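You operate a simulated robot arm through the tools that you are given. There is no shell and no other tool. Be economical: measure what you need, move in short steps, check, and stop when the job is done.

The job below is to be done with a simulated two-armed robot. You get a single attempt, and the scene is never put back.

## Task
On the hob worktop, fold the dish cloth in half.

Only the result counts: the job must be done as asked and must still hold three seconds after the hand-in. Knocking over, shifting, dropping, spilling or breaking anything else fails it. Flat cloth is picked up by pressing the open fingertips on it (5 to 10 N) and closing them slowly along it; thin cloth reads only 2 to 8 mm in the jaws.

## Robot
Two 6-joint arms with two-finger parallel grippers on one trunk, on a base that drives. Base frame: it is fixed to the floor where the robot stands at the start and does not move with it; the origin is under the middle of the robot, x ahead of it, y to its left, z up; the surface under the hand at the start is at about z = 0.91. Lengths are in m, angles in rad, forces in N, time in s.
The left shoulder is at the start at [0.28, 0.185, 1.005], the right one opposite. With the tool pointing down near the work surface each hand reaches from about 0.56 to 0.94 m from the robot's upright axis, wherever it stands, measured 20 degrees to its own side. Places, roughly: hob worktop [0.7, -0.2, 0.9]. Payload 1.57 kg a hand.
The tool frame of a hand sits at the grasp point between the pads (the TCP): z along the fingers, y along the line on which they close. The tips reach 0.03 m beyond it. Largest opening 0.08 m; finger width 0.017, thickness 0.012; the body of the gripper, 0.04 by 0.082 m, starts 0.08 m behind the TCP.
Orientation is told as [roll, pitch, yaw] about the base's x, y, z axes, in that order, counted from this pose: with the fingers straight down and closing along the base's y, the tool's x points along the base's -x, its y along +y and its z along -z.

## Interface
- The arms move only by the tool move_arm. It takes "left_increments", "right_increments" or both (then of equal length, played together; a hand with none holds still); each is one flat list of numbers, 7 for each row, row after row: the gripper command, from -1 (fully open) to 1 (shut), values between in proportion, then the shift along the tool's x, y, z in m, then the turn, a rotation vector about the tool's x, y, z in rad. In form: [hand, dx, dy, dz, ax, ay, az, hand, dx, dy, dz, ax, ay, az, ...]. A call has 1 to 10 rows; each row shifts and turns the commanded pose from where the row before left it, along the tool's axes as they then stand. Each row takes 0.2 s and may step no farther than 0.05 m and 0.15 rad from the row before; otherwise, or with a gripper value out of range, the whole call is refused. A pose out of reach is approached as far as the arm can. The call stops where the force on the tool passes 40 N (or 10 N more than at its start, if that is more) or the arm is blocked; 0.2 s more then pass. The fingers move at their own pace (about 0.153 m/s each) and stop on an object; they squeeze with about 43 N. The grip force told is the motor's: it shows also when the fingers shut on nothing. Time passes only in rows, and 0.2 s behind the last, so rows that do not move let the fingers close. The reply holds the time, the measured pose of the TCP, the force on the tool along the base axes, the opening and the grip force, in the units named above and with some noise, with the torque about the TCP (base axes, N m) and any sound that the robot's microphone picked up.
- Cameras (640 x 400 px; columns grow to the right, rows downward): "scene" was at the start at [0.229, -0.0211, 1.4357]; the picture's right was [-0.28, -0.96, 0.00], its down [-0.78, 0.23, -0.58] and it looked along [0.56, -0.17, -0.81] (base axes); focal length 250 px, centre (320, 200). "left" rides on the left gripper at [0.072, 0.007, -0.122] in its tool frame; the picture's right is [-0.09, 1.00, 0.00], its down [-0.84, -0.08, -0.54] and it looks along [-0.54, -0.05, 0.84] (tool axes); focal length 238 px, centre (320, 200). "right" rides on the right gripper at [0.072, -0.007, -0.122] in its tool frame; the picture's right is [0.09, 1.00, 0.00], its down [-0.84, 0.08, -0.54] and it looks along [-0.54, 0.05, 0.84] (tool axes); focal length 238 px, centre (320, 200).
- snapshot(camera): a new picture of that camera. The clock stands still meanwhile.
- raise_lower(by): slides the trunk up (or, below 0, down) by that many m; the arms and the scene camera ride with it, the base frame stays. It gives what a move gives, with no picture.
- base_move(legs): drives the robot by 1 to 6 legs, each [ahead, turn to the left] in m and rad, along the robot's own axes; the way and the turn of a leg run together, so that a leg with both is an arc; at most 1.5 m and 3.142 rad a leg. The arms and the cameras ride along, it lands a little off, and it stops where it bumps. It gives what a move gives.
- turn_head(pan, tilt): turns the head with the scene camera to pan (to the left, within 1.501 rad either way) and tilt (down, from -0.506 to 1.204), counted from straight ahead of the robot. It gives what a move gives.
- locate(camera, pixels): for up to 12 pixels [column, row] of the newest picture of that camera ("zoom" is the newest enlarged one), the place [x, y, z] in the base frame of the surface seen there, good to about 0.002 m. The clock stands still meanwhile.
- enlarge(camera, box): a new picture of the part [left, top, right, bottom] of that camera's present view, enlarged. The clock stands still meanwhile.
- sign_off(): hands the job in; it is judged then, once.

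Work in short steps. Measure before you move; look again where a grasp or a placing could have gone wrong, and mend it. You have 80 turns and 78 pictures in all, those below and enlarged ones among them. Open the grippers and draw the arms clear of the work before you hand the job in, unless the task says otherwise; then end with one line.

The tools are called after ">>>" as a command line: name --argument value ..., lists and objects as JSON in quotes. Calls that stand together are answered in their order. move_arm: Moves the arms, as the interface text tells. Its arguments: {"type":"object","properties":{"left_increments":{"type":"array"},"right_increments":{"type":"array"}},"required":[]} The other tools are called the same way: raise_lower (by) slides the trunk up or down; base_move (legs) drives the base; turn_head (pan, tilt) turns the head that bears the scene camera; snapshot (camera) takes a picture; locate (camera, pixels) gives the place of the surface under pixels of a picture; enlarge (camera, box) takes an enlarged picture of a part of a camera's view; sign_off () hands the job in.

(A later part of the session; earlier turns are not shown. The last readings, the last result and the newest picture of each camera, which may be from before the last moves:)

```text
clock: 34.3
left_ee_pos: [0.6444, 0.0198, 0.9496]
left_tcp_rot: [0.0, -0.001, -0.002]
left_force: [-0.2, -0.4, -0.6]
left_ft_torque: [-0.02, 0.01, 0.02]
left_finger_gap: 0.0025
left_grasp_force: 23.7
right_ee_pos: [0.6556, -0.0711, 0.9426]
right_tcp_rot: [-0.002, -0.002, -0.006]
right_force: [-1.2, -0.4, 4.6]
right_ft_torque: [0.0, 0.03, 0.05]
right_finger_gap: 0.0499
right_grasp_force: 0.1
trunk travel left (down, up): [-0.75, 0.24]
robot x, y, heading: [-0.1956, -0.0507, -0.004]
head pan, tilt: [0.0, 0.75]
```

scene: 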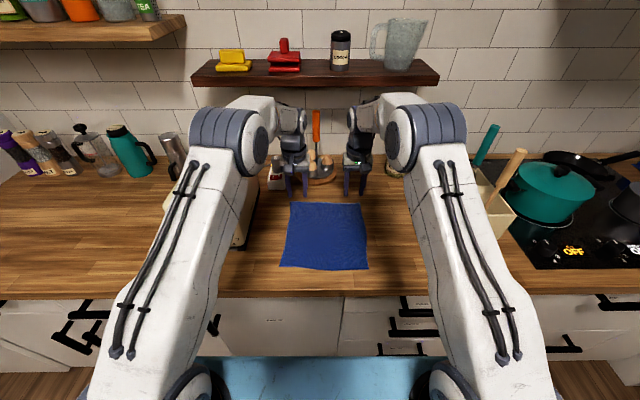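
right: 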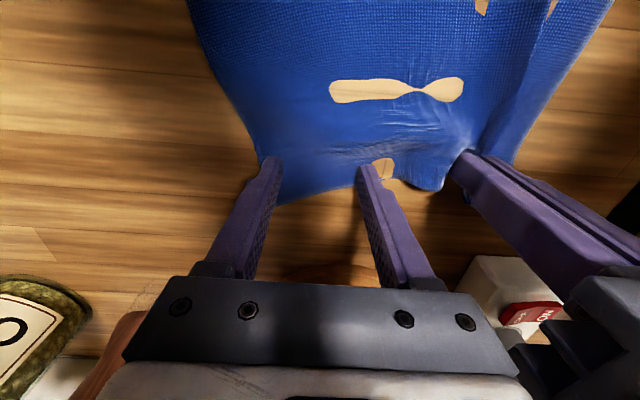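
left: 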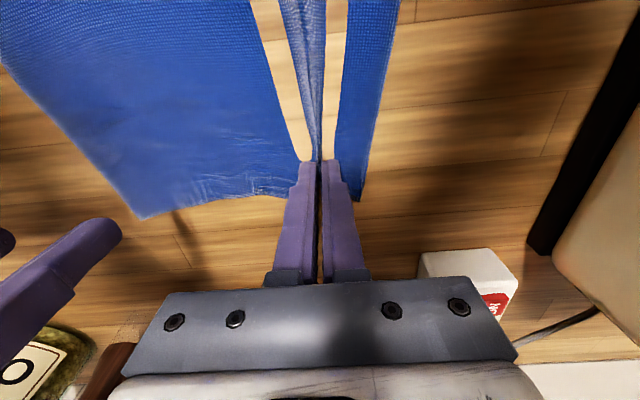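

Contact at 4.6 N. I add 0.6 mm and close slowly.

>>> move_arm --right_increments '[-0.25, 0, 0, 0.0007, 0, 0, 0, -0.15, 0, 0, 0, 0, 0, 0, -0.05, 0, 0, 0, 0, 0, 0, 0.05, 0, 0, 0, 0, 0, 0, 0.15, 0, 0, 0, 0, 0, 0, 0.25, 0, 0, 0, 0, 0, 0, 0.35, 0, 0, 0, 0, 0, 0]'

>>> snapshot --camera "right"

```text
clock: 35.9
left_ee_pos: [0.644, 0.0202, 0.9501]
left_tcp_rot: [0.0, 0.001, -0.005]
left_force: [0.2, -1.1, -0.2]
left_ft_torque: [-0.03, 0.01, 0.04]
left_finger_gap: 0.0027
left_grasp_force: 24.2
right_ee_pos: [0.6561, -0.0719, 0.9413]
right_tcp_rot: [0.001, -0.001, -0.003]
right_force: [0.7, 0.5, 18.2]
right_ft_torque: [-0.01, 0.03, 0.01]
right_finger_gap: 0.0244
right_grasp_force: 0.1
trunk travel left (down, up): [-0.75, 0.24]
robot x, y, heading: [-0.1957, -0.0573, -0.003]
head pan, tilt: [0.0, 0.75]
```

```text
47 pictures are left
```

right: 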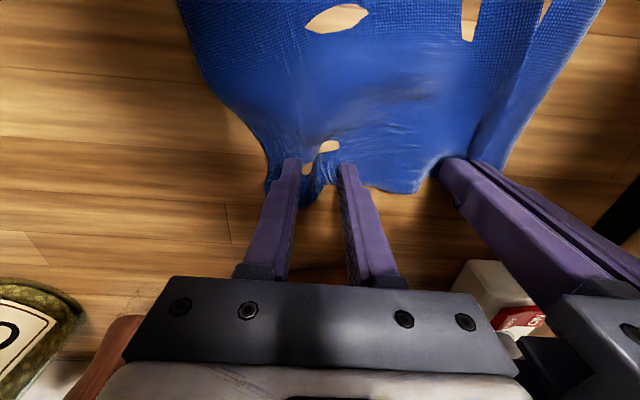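

A ridge is between the right fingers; the press has risen to 18 N, so I ease it slightly and finish closing.

>>> move_arm --right_increments '[0.45, 0, 0, -0.0004, 0, 0, 0, 0.55, 0, 0, 0, 0, 0, 0, 0.65, 0, 0, 0, 0, 0, 0, 0.75, 0, 0, 0, 0, 0, 0, 0.85, 0, 0, 0, 0, 0, 0, 0.95, 0, 0, 0, 0, 0, 0, 1, 0, 0, 0, 0, 0, 0, 1, 0, 0, 0, 0, 0, 0]'

>>> snapshot --camera "right"

```text
clock: 37.7
left_ee_pos: [0.6438, 0.0205, 0.9496]
left_tcp_rot: [0.001, -0.001, -0.003]
left_force: [1.3, -3.0, -0.4]
left_ft_torque: [-0.09, -0.1, 0.1]
left_finger_gap: 0.0026
left_grasp_force: 23.9
right_ee_pos: [0.6556, -0.072, 0.9409]
right_tcp_rot: [0.0, -0.001, -0.003]
right_force: [-3.5, 2.9, 18.7]
right_ft_torque: [0.1, 0.09, 0.1]
right_finger_gap: 0.0022
right_grasp_force: 23.7
trunk travel left (down, up): [-0.75, 0.24]
robot x, y, heading: [-0.1998, -0.0528, -0.007]
head pan, tilt: [0.0, 0.75]
```

```text
46 pictures are left
```

right: 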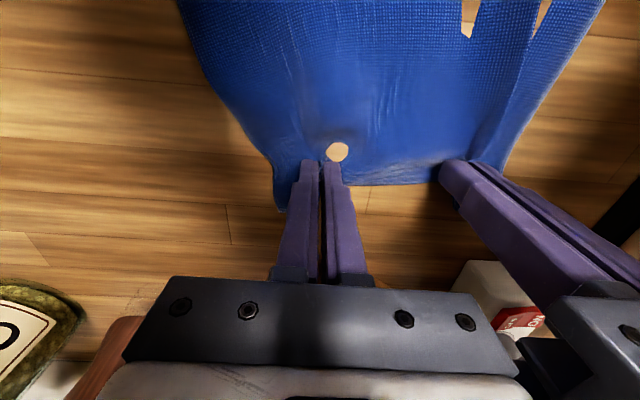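

Both hands now hold cloth (2.6 and 2.2 mm). I lift both 5 cm and look.

>>> move_arm --left_increments '[1, 0, 0, -0.01, 0, 0, 0, 1, 0, 0, -0.02, 0, 0, 0, 1, 0, 0, -0.02, 0, 0, 0]' --right_increments '[1, 0, 0.003, -0.016, 0, 0, 0, 1, 0, 0, -0.022, 0, 0, 0, 1, 0, 0, -0.021, 0, 0, 0]'

>>> enlarge --camera "scene" --box '[240, 150, 400, 290]'

```text
clock: 38.5
left_ee_pos: [0.6453, 0.0188, 0.9987]
left_tcp_rot: [0.0, -0.001, -0.001]
left_force: [2.2, -2.0, 0.3]
left_ft_torque: [-0.08, -0.03, 0.06]
left_finger_gap: 0.0023
left_grasp_force: 23.7
right_ee_pos: [0.6558, -0.0688, 0.9983]
right_tcp_rot: [0.0, 0.004, -0.005]
right_force: [-0.7, 1.6, -0.3]
right_ft_torque: [0.01, 0.05, 0.02]
right_finger_gap: 0.0017
right_grasp_force: 23.7
trunk travel left (down, up): [-0.75, 0.24]
robot x, y, heading: [-0.1985, -0.0544, -0.004]
head pan, tilt: [0.0, 0.75]
```

```text
2.86 times, centred on (320, 220) of scene
```

zoom: 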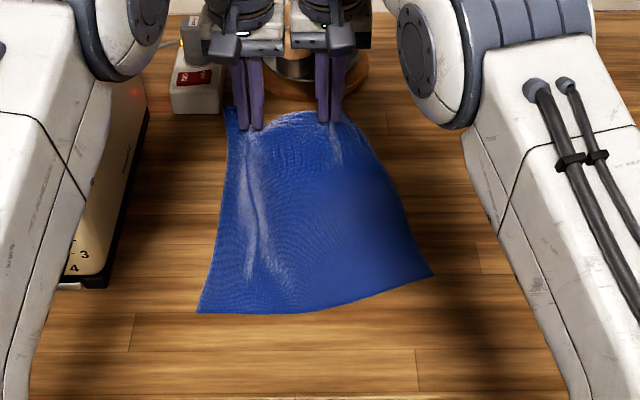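

Both corners hold and the cloth lies turned about 7° clockwise, with the hand line parallel to its near edge. I lift and draw the edge back about 10 cm, then tilt the fingers forward (about 43°) so the edge turns over with the fold.

>>> locate --camera "zoom" --pixels '[[200, 311], [430, 275], [315, 308], [375, 292], [255, 312]]'

>>> move_arm --left_increments '[1, 0.025, -0.003, -0.018, 0, 0, 0, 1, 0.025, -0.003, -0.018, 0, 0, 0, 1, 0.025, -0.003, -0.018, 0, 0, 0, 1, 0.025, -0.003, -0.018, 0, 0, 0, 1, 0, 0, 0, 0, -0.15, 0, 1, 0, 0, 0, 0, -0.15, 0, 1, 0, 0, 0, 0, -0.15, 0, 1, 0, 0, 0, 0, -0.15, 0, 1, 0, 0, 0, 0, -0.15, 0]' --right_increments '[1, 0.025, -0.003, -0.018, 0, 0, 0, 1, 0.025, -0.003, -0.018, 0, 0, 0, 1, 0.025, -0.003, -0.018, 0, 0, 0, 1, 0.025, -0.003, -0.018, 0, 0, 0, 1, 0, 0, 0, 0, -0.15, 0, 1, 0, 0, 0, 0, -0.15, 0, 1, 0, 0, 0, 0, -0.15, 0, 1, 0, 0, 0, 0, -0.15, 0, 1, 0, 0, 0, 0, -0.15, 0]'

>>> snapshot --camera "scene"

```text
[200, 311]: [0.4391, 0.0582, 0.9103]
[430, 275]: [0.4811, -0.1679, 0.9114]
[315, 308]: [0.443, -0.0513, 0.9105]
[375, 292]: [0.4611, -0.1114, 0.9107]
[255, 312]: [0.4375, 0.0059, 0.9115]
```

```text
clock: 40.5
left_ee_pos: [0.5389, 0.0115, 1.0664]
left_tcp_rot: [-0.043, -0.722, 0.09]
left_force: [4.0, -5.3, 2.5]
left_ft_torque: [-0.05, 0.13, -0.03]
left_finger_gap: 0.0024
left_grasp_force: 23.5
right_ee_pos: [0.5541, -0.0798, 1.0714]
right_tcp_rot: [0.003, -0.743, -0.011]
right_force: [-1.1, 4.6, 0.0]
right_ft_torque: [0.06, 0.1, 0.15]
right_finger_gap: 0.0015
right_grasp_force: 23.8
trunk travel left (down, up): [-0.75, 0.24]
robot x, y, heading: [-0.1945, -0.0555, -0.004]
head pan, tilt: [0.0, 0.75]
```

```text
44 pictures are left
```

scene: 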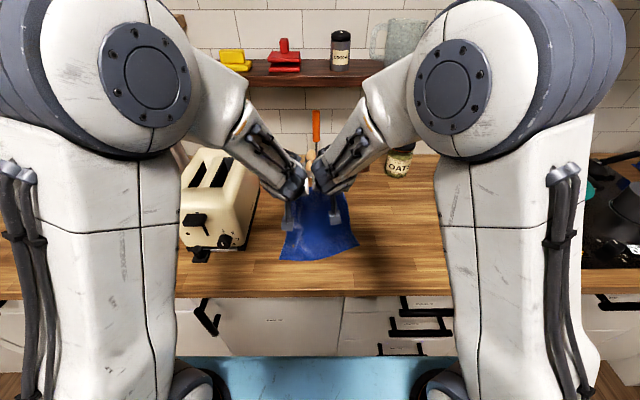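

Side forces of about 5 N pull the hands together and the left hand is slightly yawed, so I look closer before going on.

>>> enlarge --camera "scene" --box '[240, 120, 400, 270]'

>>> snapshot --camera "left"

>>> snapshot --camera "right"

```text
2.67 times, centred on (320, 195) of scene
```

zoom: 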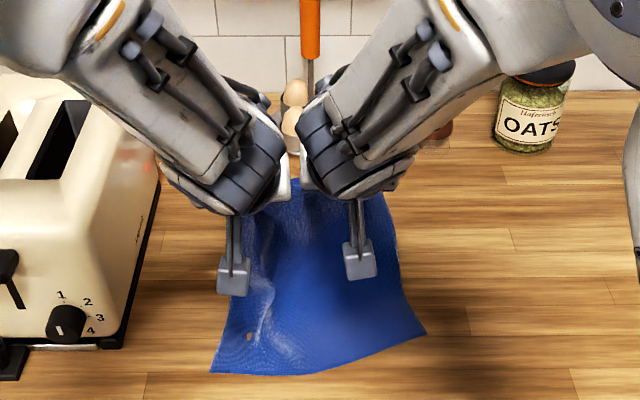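

```text
42 pictures are left
```

left: 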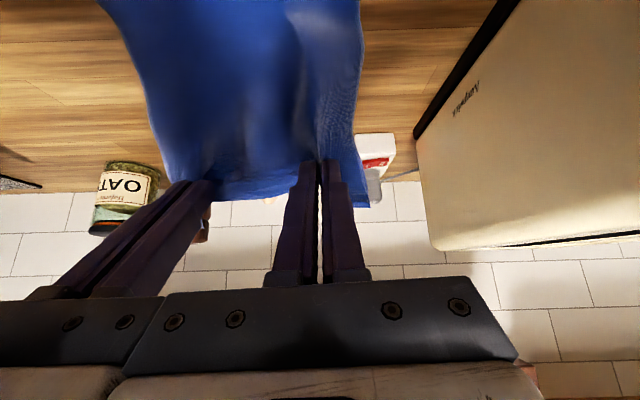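

```text
41 pictures are left
```

right: 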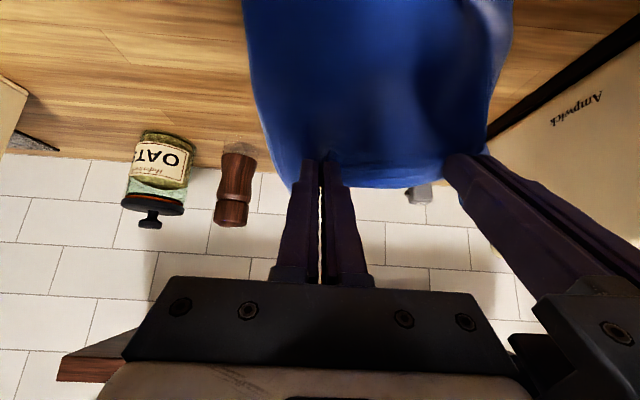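

The gripper bodies nearly touch. I toe the fingers in (yaw about 0.25 rad each, about vertical) so the wrists spread apart.

>>> move_arm --left_increments '[1, 0, 0, 0, 0.085, 0, 0.091, 1, 0, 0, 0, 0.085, 0, 0.091, 1, 0, 0, 0, 0, 0, 0]' --right_increments '[1, 0, 0, 0, -0.085, 0, -0.091, 1, 0, 0, 0, -0.085, 0, -0.091, 1, 0, 0, 0, 0, 0, 0]'

>>> enlarge --camera "scene" --box '[240, 120, 400, 270]'

```text
clock: 41.3
left_ee_pos: [0.5366, -0.0061, 1.068]
left_tcp_rot: [0.004, -0.747, -0.254]
left_force: [-0.1, 0.4, -0.2]
left_ft_torque: [-0.01, -0.01, 0.02]
left_finger_gap: 0.0024
left_grasp_force: 24.6
left hand out of reach, approached as far as the arm can: row 2
right_ee_pos: [0.5564, -0.0807, 1.0709]
right_tcp_rot: [0.001, -0.748, 0.245]
right_force: [0.1, -1.5, -0.4]
right_ft_torque: [0.03, -0.04, -0.03]
right_finger_gap: 0.0025
right_grasp_force: 24.0
trunk travel left (down, up): [-0.75, 0.24]
robot x, y, heading: [-0.1991, -0.0529, -0.002]
head pan, tilt: [0.0, 0.75]
```

```text
2.67 times, centred on (320, 195) of scene
```

zoom: 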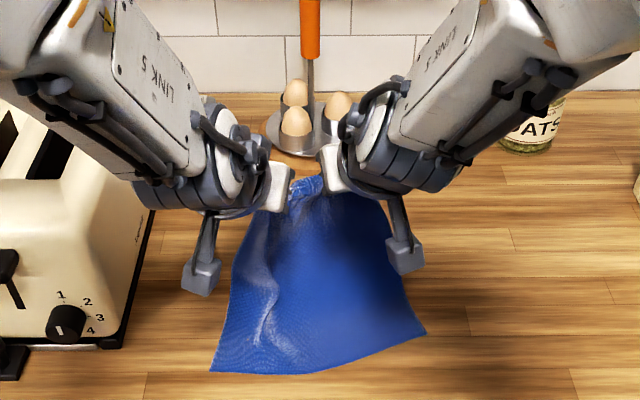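

The forces are gone and the wrists are apart. Now I drive the base back 10 cm, carrying the edge over towards the near side.

>>> base_move --legs '[[-0.1, 0]]'

>>> snapshot --camera "scene"

>>> snapshot --camera "left"

```text
clock: 42.4
left_ee_pos: [0.4389, -0.0052, 1.0688]
left_tcp_rot: [0.007, -0.748, -0.253]
left_force: [0.1, 0.5, 1.0]
left_ft_torque: [-0.01, 0.02, 0.03]
left_finger_gap: 0.0024
left_grasp_force: 24.1
right_ee_pos: [0.4561, -0.0793, 1.0704]
right_tcp_rot: [0.002, -0.749, 0.244]
right_force: [0.1, 0.3, -0.1]
right_ft_torque: [0.01, 0.03, -0.01]
right_finger_gap: 0.002
right_grasp_force: 24.0
trunk travel left (down, up): [-0.75, 0.24]
robot x, y, heading: [-0.2973, -0.0497, -0.001]
head pan, tilt: [0.0, 0.75]
```

```text
39 pictures are left
```

scene: 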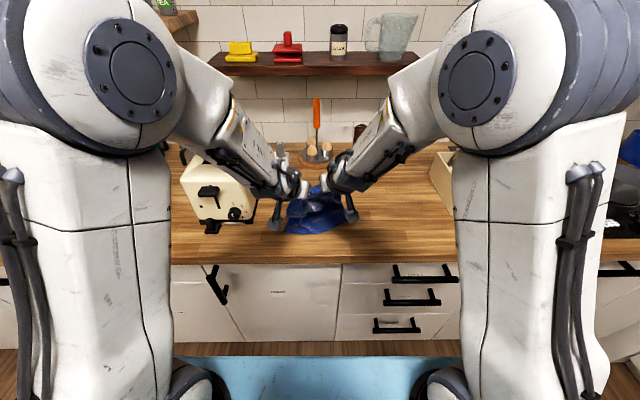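

```text
38 pictures are left
```

left: 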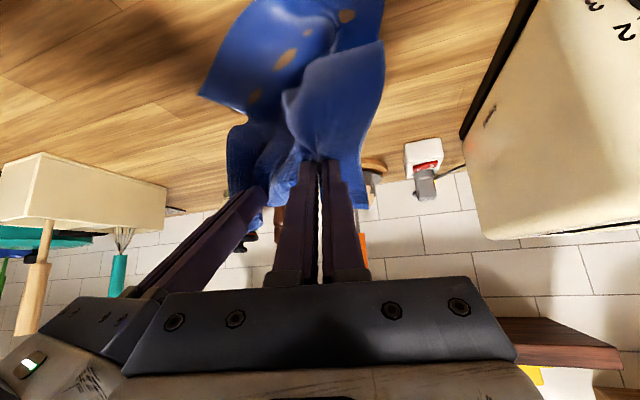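

I look closely at how the cloth hangs.

>>> enlarge --camera "scene" --box '[260, 160, 380, 260]'

>>> snapshot --camera "right"

```text
4.00 times, centred on (320, 210) of scene
```

zoom: 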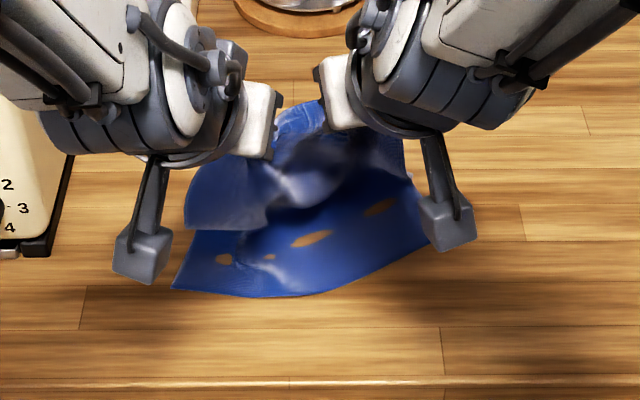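

```text
36 pictures are left
```

right: 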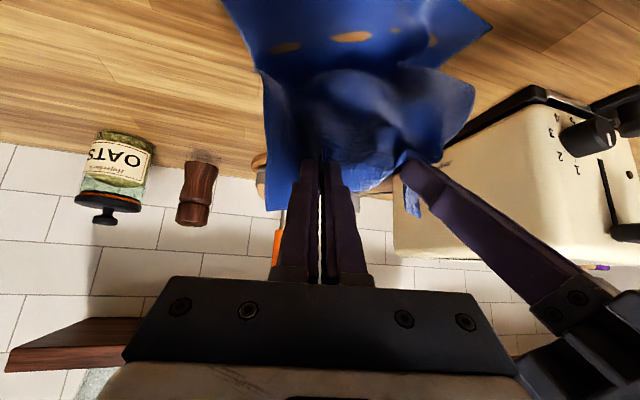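

The far edge is now over the near edge, sagging between the hands. I measure the near edge again to set the final place.

>>> locate --camera "zoom" --pixels '[[176, 287], [300, 294], [380, 270], [190, 222], [230, 225], [262, 222], [300, 115], [405, 155]]'

```text
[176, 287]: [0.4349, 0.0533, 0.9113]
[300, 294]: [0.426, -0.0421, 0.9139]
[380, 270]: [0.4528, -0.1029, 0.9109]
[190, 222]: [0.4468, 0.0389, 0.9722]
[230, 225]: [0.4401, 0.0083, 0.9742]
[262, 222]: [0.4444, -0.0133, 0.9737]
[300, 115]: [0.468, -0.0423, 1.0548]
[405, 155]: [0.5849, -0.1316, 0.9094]
```

The hanging cloth bulges toward me below the tips, so I draw the held edge a further 7 cm back with the base before lowering. That way the upper layer is pulled out flat.

>>> base_move --legs '[[-0.065, 0]]'

>>> move_arm --left_increments '[1, 0.0199, 0, 0.0214, 0, 0, 0, 1, 0.0199, 0, 0.0214, 0, 0, 0]' --right_increments '[1, 0.021, -0.0061, 0.0204, 0, 0, 0, 1, 0.021, -0.0061, 0.0204, 0, 0, 0]'

>>> enlarge --camera "scene" --box '[260, 150, 380, 250]'

```text
clock: 43.4
left_ee_pos: [0.3717, -0.0061, 1.067]
left_tcp_rot: [0.006, -0.748, -0.254]
left_force: [0.3, -0.6, -0.2]
left_ft_torque: [-0.04, 0.01, 0.0]
left_finger_gap: 0.0024
left_grasp_force: 24.0
right_ee_pos: [0.3904, -0.0792, 1.0718]
right_tcp_rot: [0.0, -0.748, 0.244]
right_force: [0.1, -0.2, 0.2]
right_ft_torque: [0.02, 0.02, -0.03]
right_finger_gap: 0.0023
right_grasp_force: 23.8
trunk travel left (down, up): [-0.75, 0.24]
robot x, y, heading: [-0.3669, -0.051, -0.005]
head pan, tilt: [0.0, 0.75]
```

```text
clock: 44.0
left_ee_pos: [0.367, -0.0181, 1.0178]
left_tcp_rot: [0.014, -0.745, -0.25]
left_force: [-0.8, -1.0, 0.3]
left_ft_torque: [-0.02, 0.03, 0.04]
left_finger_gap: 0.0024
left_grasp_force: 24.1
left hand out of reach, approached as far as the arm can: row 1, 2
right_ee_pos: [0.3852, -0.0827, 1.0208]
right_tcp_rot: [-0.005, -0.748, 0.245]
right_force: [0.4, -0.2, 0.0]
right_ft_torque: [0.01, 0.03, 0.0]
right_finger_gap: 0.0021
right_grasp_force: 23.7
right hand out of reach, approached as far as the arm can: row 2
trunk travel left (down, up): [-0.75, 0.24]
robot x, y, heading: [-0.3617, -0.0527, -0.004]
head pan, tilt: [0.0, 0.75]
```

```text
4.00 times, centred on (320, 200) of scene
```

zoom: 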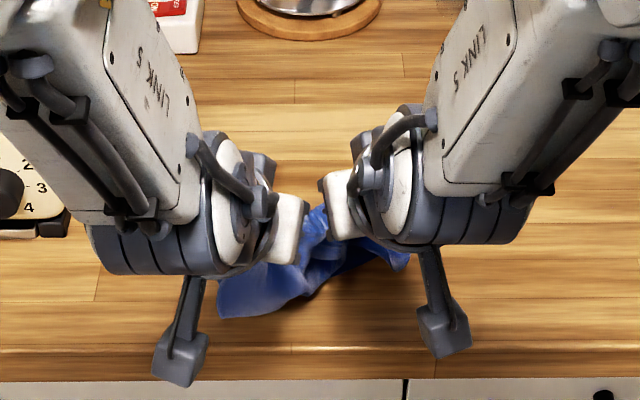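

The arms hit a joint limit, and the hands came too close together. I halve the toe-in, spread the hands, and will lower with the trunk instead.

>>> move_arm --left_increments '[1, 0, 0.004, 0, -0.082, 0, -0.088, 1, 0, 0.01, 0, 0, 0, 0, 1, 0, 0, 0, 0, 0, 0]' --right_increments '[1, 0, -0.004, 0, 0.082, 0, 0.088, 1, 0, -0.01, 0, 0, 0, 0, 1, 0, 0, 0, 0, 0, 0]'

>>> snapshot --camera "left"

>>> snapshot --camera "right"

```text
clock: 44.8
left_ee_pos: [0.3689, -0.005, 1.0199]
left_tcp_rot: [0.003, -0.748, -0.132]
left_force: [1.7, -1.8, -0.1]
left_ft_torque: [-0.11, -0.02, -0.05]
left_finger_gap: 0.0023
left_grasp_force: 24.3
right_ee_pos: [0.3888, -0.0972, 1.0206]
right_tcp_rot: [0.0, -0.749, 0.123]
right_force: [-0.5, 1.5, -1.1]
right_ft_torque: [0.04, 0.04, 0.09]
right_finger_gap: 0.0019
right_grasp_force: 23.7
trunk travel left (down, up): [-0.75, 0.24]
robot x, y, heading: [-0.3618, -0.0494, -0.004]
head pan, tilt: [0.0, 0.75]
```

```text
34 pictures are left
```

left: 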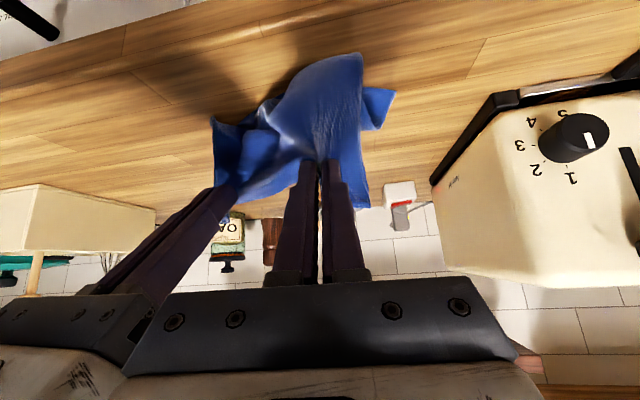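

```text
33 pictures are left
```

right: 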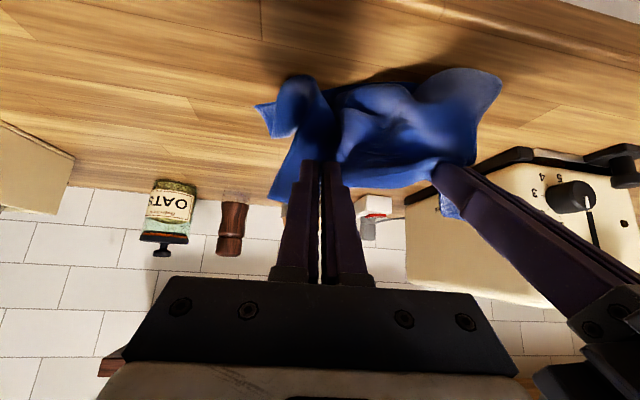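

The sheet leaves the fingers toward me and bulges in front of the near edge. I lower the hands with the trunk by 7 cm, keeping the tips slightly this side of the near edge, so that the layer can lie flat.

>>> raise_lower --by -0.068

>>> snapshot --camera "left"

>>> snapshot --camera "right"

>>> enlarge --camera "scene" --box '[260, 150, 380, 250]'

```text
clock: 45.9
left_ee_pos: [0.3683, -0.0033, 0.9513]
left_tcp_rot: [0.005, -0.748, -0.133]
left_force: [0.5, -2.5, 0.3]
left_ft_torque: [-0.06, 0.01, -0.05]
left_finger_gap: 0.0024
left_grasp_force: 23.2
right_ee_pos: [0.3887, -0.0956, 0.9531]
right_tcp_rot: [0.0, -0.75, 0.123]
right_force: [-1.4, 1.0, 0.0]
right_ft_torque: [0.03, 0.04, 0.04]
right_finger_gap: 0.0017
right_grasp_force: 23.2
trunk travel left (down, up): [-0.682, 0.308]
robot x, y, heading: [-0.3641, -0.0526, -0.005]
head pan, tilt: [0.0, 0.75]
```

```text
32 pictures are left
```

left: 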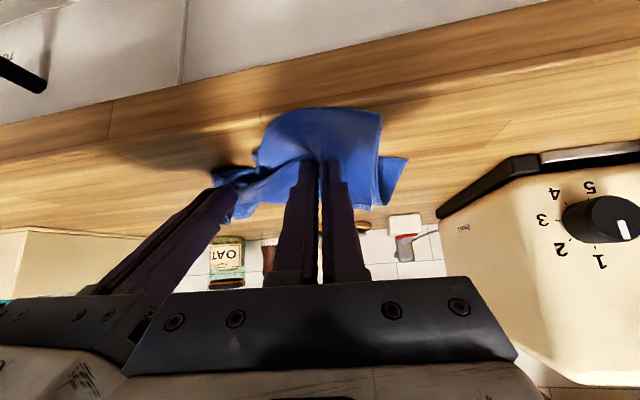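

```text
31 pictures are left
```

right: 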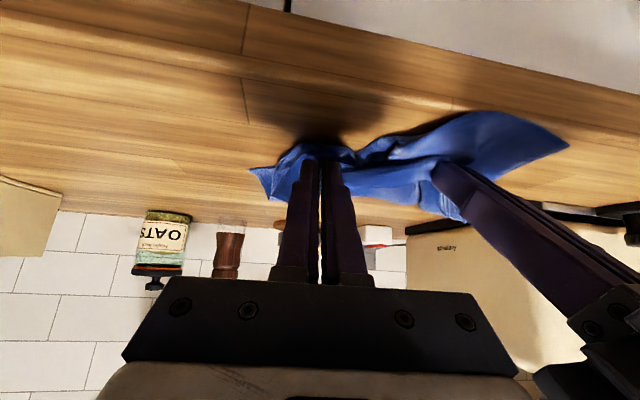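

```text
4.00 times, centred on (320, 200) of scene
```

zoom: 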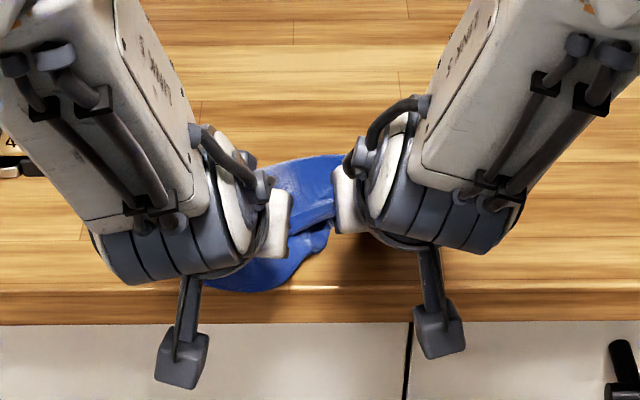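

The view is partly hidden. I locate the visible cloth parts: the back fold at (300,165) and the front bulge at (250,285).

>>> locate --camera "zoom" --pixels '[[275, 168], [300, 163], [335, 158], [250, 288], [290, 280], [320, 250], [310, 200], [330, 190], [325, 232]]'

>>> locate --camera "left" --pixels '[[380, 115], [320, 112], [405, 162], [385, 202], [265, 155], [215, 175], [236, 216], [350, 140]]'

>>> locate --camera "right" --pixels '[[255, 172], [280, 195], [300, 150], [370, 150], [460, 215], [560, 147], [490, 116], [400, 200]]'

```text
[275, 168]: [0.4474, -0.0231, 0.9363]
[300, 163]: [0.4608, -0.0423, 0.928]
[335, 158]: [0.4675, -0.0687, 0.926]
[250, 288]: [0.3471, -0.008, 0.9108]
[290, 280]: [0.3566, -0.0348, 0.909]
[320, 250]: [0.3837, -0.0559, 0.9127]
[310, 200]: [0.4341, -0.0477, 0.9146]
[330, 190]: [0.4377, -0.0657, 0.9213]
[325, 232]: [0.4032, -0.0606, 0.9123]
```

```text
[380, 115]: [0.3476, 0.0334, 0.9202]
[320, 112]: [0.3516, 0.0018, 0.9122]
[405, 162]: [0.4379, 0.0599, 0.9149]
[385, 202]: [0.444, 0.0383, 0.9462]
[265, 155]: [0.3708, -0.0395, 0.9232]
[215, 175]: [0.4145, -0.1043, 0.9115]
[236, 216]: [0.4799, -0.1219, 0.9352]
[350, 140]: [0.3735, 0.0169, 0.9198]
```

```text
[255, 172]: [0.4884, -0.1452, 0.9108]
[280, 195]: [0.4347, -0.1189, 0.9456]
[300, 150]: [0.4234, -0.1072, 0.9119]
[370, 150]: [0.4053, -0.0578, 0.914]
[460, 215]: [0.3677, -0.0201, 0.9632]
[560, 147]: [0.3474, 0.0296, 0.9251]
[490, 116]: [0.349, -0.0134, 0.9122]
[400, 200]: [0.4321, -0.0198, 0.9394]
```

The locations show the cloth actually swung through. Its middle now bulges toward me (front at x 0.347), with the held edge above the near edge, and this direction suits the fingers. I'll lift the cloth so it hangs free, then lay its lower half down towards me and bring the held edge forward on top of the lower edge. First I raise the trunk.

>>> raise_lower --by 0.26

>>> snapshot --camera "scene"

>>> snapshot --camera "left"

```text
clock: 48.6
left_ee_pos: [0.3702, -0.0037, 1.2111]
left_tcp_rot: [0.004, -0.749, -0.132]
left_force: [0.6, -1.9, 1.0]
left_ft_torque: [-0.09, -0.04, 0.01]
left_finger_gap: 0.0025
left_grasp_force: 23.7
right_ee_pos: [0.3889, -0.0954, 1.2128]
right_tcp_rot: [0.0, -0.749, 0.123]
right_force: [-1.3, 2.6, -1.4]
right_ft_torque: [0.04, 0.02, 0.04]
right_finger_gap: 0.002
right_grasp_force: 23.9
trunk travel left (down, up): [-0.942, 0.048]
robot x, y, heading: [-0.363, -0.0499, -0.006]
head pan, tilt: [0.0, 0.75]
```

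```text
29 pictures are left
```

scene: 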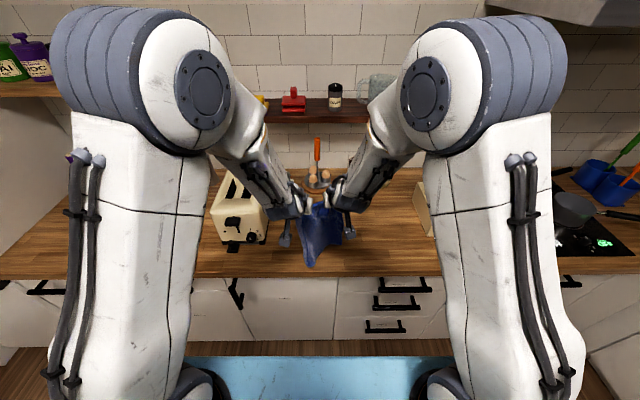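

```text
28 pictures are left
```

left: 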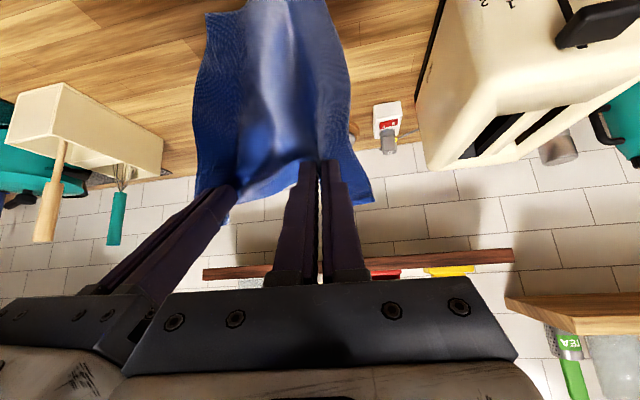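

The cloth now hangs cleanly from both hands. I drive ahead 0.2 m, with everything high and clear of the toaster.

>>> base_move --legs '[[0.2, 0]]'

>>> move_arm --left_increments '[1, -0.006, 0.002, 0.006, 0, 0, 0, 1, 0, 0, 0, 0, 0, 0]' --right_increments '[1, 0.006, 0.002, -0.006, 0, 0, 0, 1, 0, 0, 0, 0, 0, 0]'

>>> snapshot --camera "scene"

>>> snapshot --camera "left"

```text
clock: 50.2
left_ee_pos: [0.5721, -0.0088, 1.2104]
left_tcp_rot: [0.005, -0.749, -0.136]
left_force: [1.4, -2.0, 0.4]
left_ft_torque: [-0.05, -0.02, 0.0]
left_finger_gap: 0.0026
left_grasp_force: 24.1
right_ee_pos: [0.5904, -0.1006, 1.2116]
right_tcp_rot: [-0.002, -0.748, 0.12]
right_force: [-0.5, 2.6, -0.6]
right_ft_torque: [0.05, 0.05, 0.03]
right_finger_gap: 0.002
right_grasp_force: 23.2
trunk travel left (down, up): [-0.942, 0.048]
robot x, y, heading: [-0.1618, -0.0546, -0.008]
head pan, tilt: [0.0, 0.75]
```

```text
clock: 50.8
left_ee_pos: [0.5804, -0.0078, 1.21]
left_tcp_rot: [0.005, -0.749, -0.135]
left_force: [0.8, -1.1, -0.3]
left_ft_torque: [0.01, 0.0, -0.01]
left_finger_gap: 0.0021
left_grasp_force: 24.0
right_ee_pos: [0.5816, -0.0981, 1.2132]
right_tcp_rot: [0.001, -0.747, 0.12]
right_force: [-0.4, 0.9, -0.7]
right_ft_torque: [-0.01, -0.02, 0.0]
right_finger_gap: 0.002
right_grasp_force: 23.7
trunk travel left (down, up): [-0.942, 0.048]
robot x, y, heading: [-0.1617, -0.052, -0.01]
head pan, tilt: [0.0, 0.75]
```

```text
27 pictures are left
```

scene: 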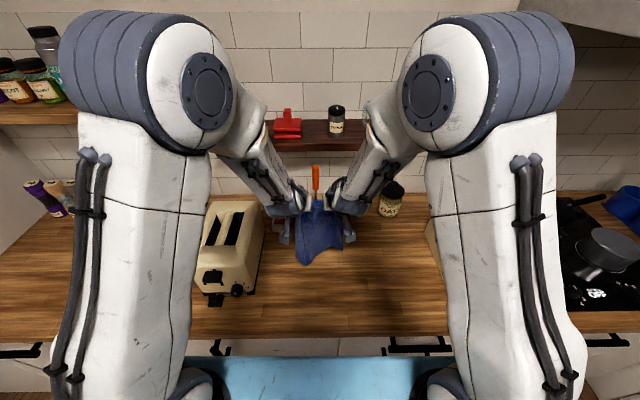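

```text
26 pictures are left
```

left: 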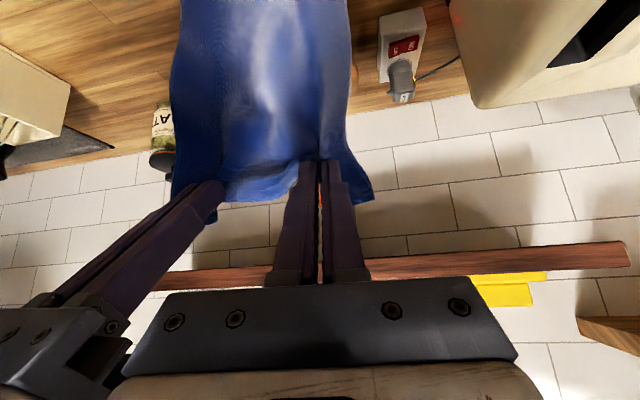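

I measure where the hanging lower edge is, at scene (302,262) to (342,248).

>>> enlarge --camera "scene" --box '[260, 180, 380, 280]'

>>> locate --camera "scene" --pixels '[[303, 261], [320, 254], [338, 246], [320, 225], [320, 205], [296, 235], [343, 235]]'

```text
4.00 times, centred on (320, 230) of scene
```

zoom: 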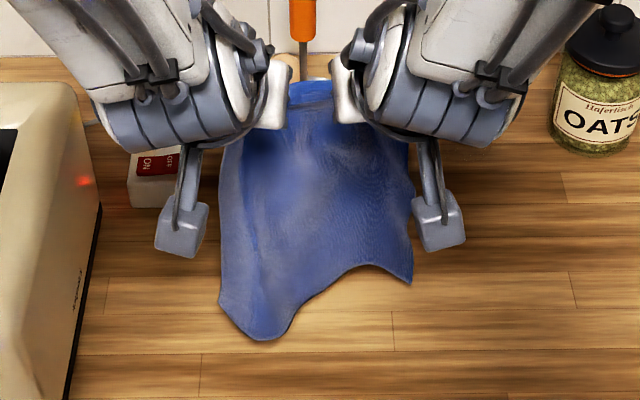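

```text
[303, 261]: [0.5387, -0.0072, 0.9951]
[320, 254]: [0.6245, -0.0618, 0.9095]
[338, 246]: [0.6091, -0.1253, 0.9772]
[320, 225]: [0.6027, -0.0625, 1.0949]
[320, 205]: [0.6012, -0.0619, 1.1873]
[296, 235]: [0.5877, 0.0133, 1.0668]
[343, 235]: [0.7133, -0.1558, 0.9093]
```

The lower edge hangs 7–8 cm above the worktop, near x 0.54–0.61. I lower until it touches, then back up and lower in turns so that the lower half is laid toward me.

>>> raise_lower --by -0.075

>>> base_move --legs '[[-0.06, 0]]'

>>> raise_lower --by -0.04

>>> enlarge --camera "scene" --box '[260, 180, 380, 280]'

```text
clock: 51.9
left_ee_pos: [0.5821, -0.0088, 1.1356]
left_tcp_rot: [0.005, -0.748, -0.138]
left_force: [0.8, -0.8, 0.8]
left_ft_torque: [-0.03, 0.0, -0.02]
left_finger_gap: 0.0026
left_grasp_force: 23.5
right_ee_pos: [0.5819, -0.0993, 1.1371]
right_tcp_rot: [0.001, -0.751, 0.12]
right_force: [0.2, -0.7, -0.7]
right_ft_torque: [0.01, 0.03, 0.05]
right_finger_gap: 0.0019
right_grasp_force: 23.7
trunk travel left (down, up): [-0.867, 0.123]
robot x, y, heading: [-0.1596, -0.056, -0.012]
head pan, tilt: [0.0, 0.75]
```

```text
clock: 52.9
left_ee_pos: [0.5212, -0.0075, 1.1346]
left_tcp_rot: [0.003, -0.749, -0.137]
left_force: [0.1, -0.5, 0.4]
left_ft_torque: [-0.06, -0.01, 0.01]
left_finger_gap: 0.0025
left_grasp_force: 24.2
right_ee_pos: [0.5213, -0.0979, 1.1374]
right_tcp_rot: [0.0, -0.748, 0.12]
right_force: [-0.2, 0.0, 0.1]
right_ft_torque: [-0.01, 0.0, 0.03]
right_finger_gap: 0.002
right_grasp_force: 23.2
trunk travel left (down, up): [-0.867, 0.123]
robot x, y, heading: [-0.2208, -0.0561, -0.007]
head pan, tilt: [0.0, 0.75]
```

```text
clock: 53.7
left_ee_pos: [0.5195, -0.0075, 1.0951]
left_tcp_rot: [0.007, -0.749, -0.137]
left_force: [0.5, -0.6, -0.3]
left_ft_torque: [-0.03, -0.01, -0.04]
left_finger_gap: 0.0024
left_grasp_force: 24.1
right_ee_pos: [0.5217, -0.0991, 1.0975]
right_tcp_rot: [-0.002, -0.748, 0.119]
right_force: [-0.5, 0.8, -0.8]
right_ft_torque: [-0.04, 0.01, 0.04]
right_finger_gap: 0.0021
right_grasp_force: 24.0
trunk travel left (down, up): [-0.827, 0.163]
robot x, y, heading: [-0.2182, -0.0527, -0.008]
head pan, tilt: [0.0, 0.75]
```

```text
4.00 times, centred on (320, 230) of scene
```

zoom: 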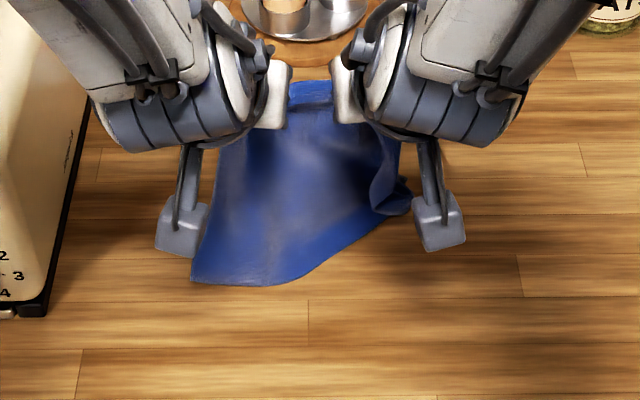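

The lower edge still sits on my side of the hands. I lift it clear, go 11 cm ahead, set it down again and then back off 17 cm so the lower edge stays behind on the far side.

>>> raise_lower --by 0.075

>>> base_move --legs '[[0.11, 0]]'

>>> raise_lower --by -0.09

>>> base_move --legs '[[-0.17, 0]]'

>>> enlarge --camera "scene" --box '[250, 170, 390, 280]'

>>> snapshot --camera "left"

```text
clock: 54.8
left_ee_pos: [0.5215, -0.0063, 1.1699]
left_tcp_rot: [0.005, -0.749, -0.135]
left_force: [-0.9, -0.1, 0.2]
left_ft_torque: [-0.03, -0.03, 0.01]
left_finger_gap: 0.0025
left_grasp_force: 24.0
right_ee_pos: [0.5221, -0.0981, 1.1724]
right_tcp_rot: [-0.001, -0.75, 0.121]
right_force: [0.7, 0.0, -1.0]
right_ft_torque: [0.03, 0.01, 0.05]
right_finger_gap: 0.0021
right_grasp_force: 23.4
trunk travel left (down, up): [-0.902, 0.088]
robot x, y, heading: [-0.2209, -0.0504, -0.005]
head pan, tilt: [0.0, 0.75]
```

```text
clock: 56.0
left_ee_pos: [0.6301, -0.008, 1.1713]
left_tcp_rot: [0.004, -0.749, -0.136]
left_force: [-0.3, -0.4, -0.5]
left_ft_torque: [-0.03, 0.02, -0.01]
left_finger_gap: 0.0026
left_grasp_force: 23.6
right_ee_pos: [0.6327, -0.0979, 1.1734]
right_tcp_rot: [-0.001, -0.749, 0.122]
right_force: [0.6, 0.3, -0.5]
right_ft_torque: [-0.02, 0.0, -0.01]
right_finger_gap: 0.0019
right_grasp_force: 23.3
trunk travel left (down, up): [-0.902, 0.088]
robot x, y, heading: [-0.1105, -0.0542, -0.008]
head pan, tilt: [0.0, 0.75]
```

```text
clock: 57.2
left_ee_pos: [0.6318, -0.0075, 1.0808]
left_tcp_rot: [0.006, -0.747, -0.135]
left_force: [0.2, -0.6, 0.5]
left_ft_torque: [-0.03, -0.03, -0.01]
left_finger_gap: 0.0022
left_grasp_force: 24.7
right_ee_pos: [0.6318, -0.0984, 1.0834]
right_tcp_rot: [-0.001, -0.748, 0.123]
right_force: [-0.6, -0.2, -0.7]
right_ft_torque: [0.0, 0.02, 0.05]
right_finger_gap: 0.0021
right_grasp_force: 23.7
trunk travel left (down, up): [-0.812, 0.178]
robot x, y, heading: [-0.1062, -0.0518, -0.002]
head pan, tilt: [0.0, 0.75]
```

```text
clock: 58.7
left_ee_pos: [0.459, -0.0062, 1.0803]
left_tcp_rot: [0.006, -0.749, -0.134]
left_force: [-0.5, -0.4, 0.9]
left_ft_torque: [-0.02, 0.02, -0.02]
left_finger_gap: 0.0026
left_grasp_force: 23.6
right_ee_pos: [0.4598, -0.0979, 1.0829]
right_tcp_rot: [0.002, -0.75, 0.122]
right_force: [-0.3, 1.2, 0.3]
right_ft_torque: [0.03, 0.02, -0.02]
right_finger_gap: 0.002
right_grasp_force: 23.7
trunk travel left (down, up): [-0.812, 0.178]
robot x, y, heading: [-0.2828, -0.054, -0.006]
head pan, tilt: [0.0, 0.75]
```

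```text
3.64 times, centred on (320, 225) of scene
```

zoom: 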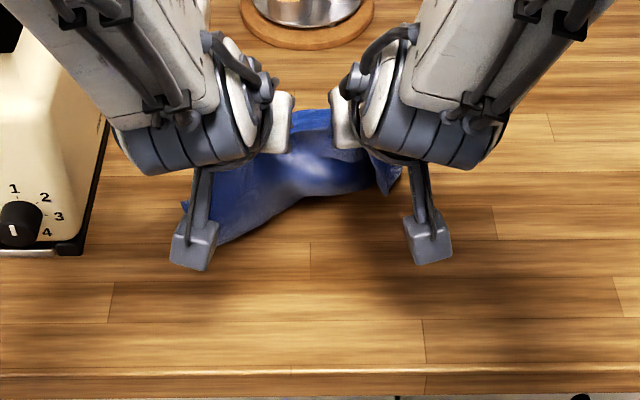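

```text
22 pictures are left
```

left: 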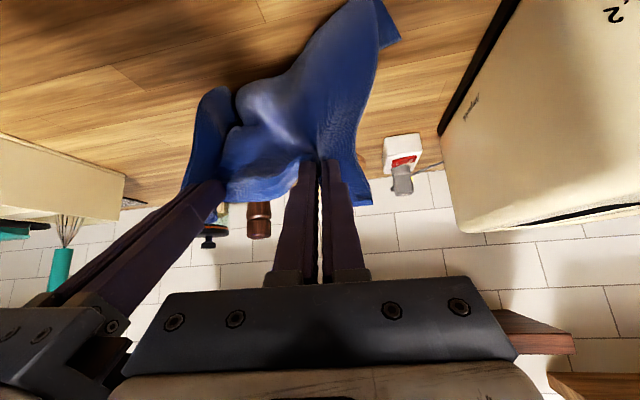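

The lower edge has stayed behind while the cloth loops toward me. I locate the visible features.

>>> locate --camera "zoom" --pixels '[[225, 238], [260, 220], [300, 195], [350, 185], [390, 185], [186, 208], [310, 115], [375, 165]]'

>>> locate --camera "left" --pixels '[[396, 40], [372, 10], [340, 10], [240, 90], [210, 95], [360, 195], [280, 90], [190, 180]]'

```text
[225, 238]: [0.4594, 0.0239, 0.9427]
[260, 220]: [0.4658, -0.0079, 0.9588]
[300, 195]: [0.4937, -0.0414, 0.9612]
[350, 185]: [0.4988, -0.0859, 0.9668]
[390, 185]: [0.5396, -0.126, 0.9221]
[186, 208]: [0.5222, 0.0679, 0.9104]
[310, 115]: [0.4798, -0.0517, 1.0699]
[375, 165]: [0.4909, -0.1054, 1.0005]
```

```text
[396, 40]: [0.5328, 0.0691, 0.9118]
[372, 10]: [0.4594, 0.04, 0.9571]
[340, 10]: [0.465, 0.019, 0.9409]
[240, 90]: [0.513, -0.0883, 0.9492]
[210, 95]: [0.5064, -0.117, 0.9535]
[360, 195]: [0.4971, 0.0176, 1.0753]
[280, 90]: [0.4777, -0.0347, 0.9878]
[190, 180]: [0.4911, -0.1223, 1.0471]
```

The near-left corner rests at (0.53, 0.07) with the loop toward me, as wanted. I back off 6 cm more and lower, then tilt the fingers back toward vertical so the upper layer leaves them toward me.

>>> base_move --legs '[[-0.06, 0]]'

>>> raise_lower --by -0.04

>>> move_arm --left_increments '[1, 0, 0, 0, 0, 0.15, 0, 1, 0, 0, 0, 0, 0.15, 0, 1, 0, 0, 0, 0, 0.15, 0, 1, 0, 0, 0, 0, 0, 0]' --right_increments '[1, 0, 0, 0, 0, 0.15, 0, 1, 0, 0, 0, 0, 0.15, 0, 1, 0, 0, 0, 0, 0.15, 0, 1, 0, 0, 0, 0, 0, 0]'

>>> enlarge --camera "scene" --box '[250, 160, 390, 270]'

>>> snapshot --camera "left"

```text
clock: 59.7
left_ee_pos: [0.3998, -0.0053, 1.0794]
left_tcp_rot: [0.006, -0.748, -0.135]
left_force: [0.1, -0.1, -0.1]
left_ft_torque: [-0.01, -0.01, 0.02]
left_finger_gap: 0.0024
left_grasp_force: 24.1
right_ee_pos: [0.4005, -0.0965, 1.0825]
right_tcp_rot: [0.0, -0.751, 0.121]
right_force: [-0.2, 0.1, -0.4]
right_ft_torque: [0.0, 0.01, -0.02]
right_finger_gap: 0.002
right_grasp_force: 23.8
trunk travel left (down, up): [-0.812, 0.178]
robot x, y, heading: [-0.3384, -0.0518, -0.011]
head pan, tilt: [0.0, 0.75]
```

```text
clock: 60.5
left_ee_pos: [0.399, -0.0046, 1.0402]
left_tcp_rot: [0.006, -0.75, -0.135]
left_force: [1.1, 0.0, 0.1]
left_ft_torque: [-0.02, 0.01, 0.04]
left_finger_gap: 0.0025
left_grasp_force: 24.2
right_ee_pos: [0.4003, -0.097, 1.0428]
right_tcp_rot: [0.0, -0.751, 0.122]
right_force: [0.5, 1.2, 0.4]
right_ft_torque: [0.0, 0.0, 0.0]
right_finger_gap: 0.0021
right_grasp_force: 24.1
trunk travel left (down, up): [-0.772, 0.218]
robot x, y, heading: [-0.3401, -0.0507, -0.007]
head pan, tilt: [0.0, 0.75]
```

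```text
clock: 61.5
left_ee_pos: [0.4026, 0.0102, 1.0389]
left_tcp_rot: [0.066, -0.442, -0.124]
left_force: [1.2, -0.6, -0.5]
left_ft_torque: [-0.02, -0.02, -0.05]
left_finger_gap: 0.0024
left_grasp_force: 24.0
left hand out of reach, approached as far as the arm can: row 2, 3
right_ee_pos: [0.4035, -0.1095, 1.0429]
right_tcp_rot: [-0.045, -0.406, 0.111]
right_force: [-0.9, 1.5, -0.9]
right_ft_torque: [-0.02, -0.03, 0.03]
right_finger_gap: 0.0015
right_grasp_force: 23.3
right hand out of reach, approached as far as the arm can: row 2
trunk travel left (down, up): [-0.772, 0.218]
robot x, y, heading: [-0.3436, -0.0515, -0.011]
head pan, tilt: [0.0, 0.75]
```

```text
3.64 times, centred on (320, 215) of scene
```

zoom: 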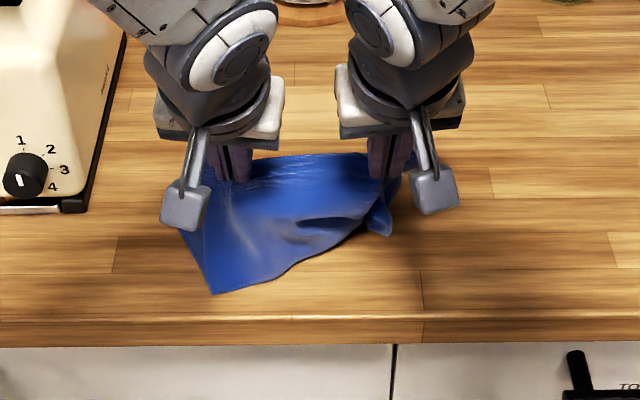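

```text
20 pictures are left
```

left: 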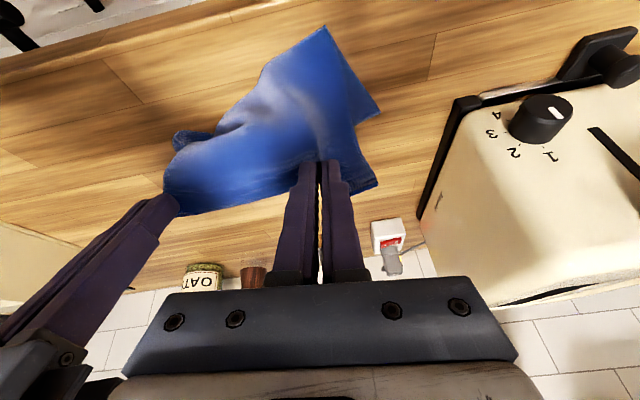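

Now the loop is clear and the hands are 12 cm apart. I locate the loop front and the corners.

>>> locate --camera "zoom" --pixels '[[213, 290], [250, 280], [300, 258], [350, 232], [385, 232], [370, 215], [300, 158], [215, 175], [395, 185]]'

>>> locate --camera "left" --pixels '[[376, 110], [322, 32], [365, 115], [180, 138], [375, 183], [265, 70]]'

```text
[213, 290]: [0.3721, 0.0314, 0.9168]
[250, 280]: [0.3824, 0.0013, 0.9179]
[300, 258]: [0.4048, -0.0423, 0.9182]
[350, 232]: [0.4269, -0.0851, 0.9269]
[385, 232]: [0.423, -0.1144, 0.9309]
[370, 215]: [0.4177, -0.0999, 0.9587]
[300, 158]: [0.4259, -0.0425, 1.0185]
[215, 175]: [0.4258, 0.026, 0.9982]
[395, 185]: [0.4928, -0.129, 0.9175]
```

```text
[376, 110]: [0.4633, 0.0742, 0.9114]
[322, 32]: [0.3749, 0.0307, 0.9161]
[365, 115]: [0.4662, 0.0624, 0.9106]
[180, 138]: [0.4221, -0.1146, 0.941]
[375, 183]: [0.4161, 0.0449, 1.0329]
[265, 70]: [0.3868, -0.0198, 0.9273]
```

The near-left corner is at (0.465, 0.074), so folding here would put the fold on the counter's front edge. I lift the cloth, go ahead, and repeat the lay-down about 6 cm farther in.

>>> raise_lower --by 0.165

>>> base_move --legs '[[0.24, 0]]'

>>> raise_lower --by -0.11

>>> base_move --legs '[[-0.12, 0]]'

>>> raise_lower --by -0.05

>>> enlarge --camera "scene" --box '[250, 160, 390, 270]'

```text
clock: 63.4
left_ee_pos: [0.404, 0.0075, 1.2066]
left_tcp_rot: [0.063, -0.449, -0.124]
left_force: [-0.5, -0.1, 0.2]
left_ft_torque: [0.02, 0.02, -0.01]
left_finger_gap: 0.0024
left_grasp_force: 23.3
right_ee_pos: [0.4037, -0.1083, 1.2081]
right_tcp_rot: [-0.042, -0.409, 0.112]
right_force: [-0.2, 1.0, -0.5]
right_ft_torque: [-0.01, 0.03, 0.01]
right_finger_gap: 0.0017
right_grasp_force: 23.8
trunk travel left (down, up): [-0.937, 0.053]
robot x, y, heading: [-0.3438, -0.0527, -0.004]
head pan, tilt: [0.0, 0.75]
```

```text
clock: 65.2
left_ee_pos: [0.6438, 0.0053, 1.2049]
left_tcp_rot: [0.063, -0.449, -0.124]
left_force: [-0.1, 0.4, -2.0]
left_ft_torque: [-0.03, -0.01, 0.0]
left_finger_gap: 0.0023
left_grasp_force: 23.8
right_ee_pos: [0.6446, -0.1088, 1.2083]
right_tcp_rot: [-0.042, -0.408, 0.113]
right_force: [0.0, 0.1, 0.1]
right_ft_torque: [-0.05, 0.0, 0.03]
right_finger_gap: 0.0018
right_grasp_force: 23.0
trunk travel left (down, up): [-0.937, 0.053]
robot x, y, heading: [-0.1014, -0.0531, -0.005]
head pan, tilt: [0.0, 0.75]
```

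```text
clock: 66.6
left_ee_pos: [0.6432, 0.0054, 1.0958]
left_tcp_rot: [0.063, -0.449, -0.124]
left_force: [-0.3, -0.6, 0.2]
left_ft_torque: [0.0, 0.01, -0.02]
left_finger_gap: 0.0023
left_grasp_force: 23.7
right_ee_pos: [0.6448, -0.1084, 1.0992]
right_tcp_rot: [-0.042, -0.408, 0.115]
right_force: [-0.1, 0.1, 1.3]
right_ft_torque: [0.0, 0.01, 0.04]
right_finger_gap: 0.002
right_grasp_force: 23.5
trunk travel left (down, up): [-0.827, 0.163]
robot x, y, heading: [-0.1079, -0.0522, -0.013]
head pan, tilt: [0.0, 0.75]
```

```text
clock: 67.8
left_ee_pos: [0.5245, 0.0067, 1.0961]
left_tcp_rot: [0.063, -0.449, -0.125]
left_force: [0.7, -1.2, -0.3]
left_ft_torque: [0.04, 0.03, 0.01]
left_finger_gap: 0.0023
left_grasp_force: 23.6
right_ee_pos: [0.5248, -0.107, 1.0984]
right_tcp_rot: [-0.042, -0.407, 0.114]
right_force: [0.5, 0.3, -0.3]
right_ft_torque: [-0.05, 0.02, -0.03]
right_finger_gap: 0.0016
right_grasp_force: 23.1
trunk travel left (down, up): [-0.827, 0.163]
robot x, y, heading: [-0.2193, -0.0539, -0.006]
head pan, tilt: [0.0, 0.75]
```

```text
clock: 68.7
left_ee_pos: [0.5243, 0.0072, 1.0464]
left_tcp_rot: [0.063, -0.45, -0.125]
left_force: [-0.1, -0.2, 0.5]
left_ft_torque: [0.0, 0.02, -0.01]
left_finger_gap: 0.0025
left_grasp_force: 23.8
right_ee_pos: [0.5232, -0.1069, 1.0491]
right_tcp_rot: [-0.04, -0.408, 0.113]
right_force: [0.9, 0.5, -0.5]
right_ft_torque: [-0.04, -0.02, 0.04]
right_finger_gap: 0.0014
right_grasp_force: 23.8
trunk travel left (down, up): [-0.777, 0.213]
robot x, y, heading: [-0.2233, -0.0512, -0.005]
head pan, tilt: [0.0, 0.75]
```

```text
3.64 times, centred on (320, 215) of scene
```

zoom: 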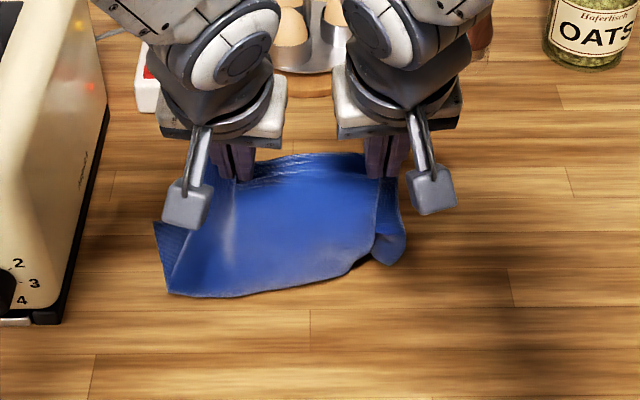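

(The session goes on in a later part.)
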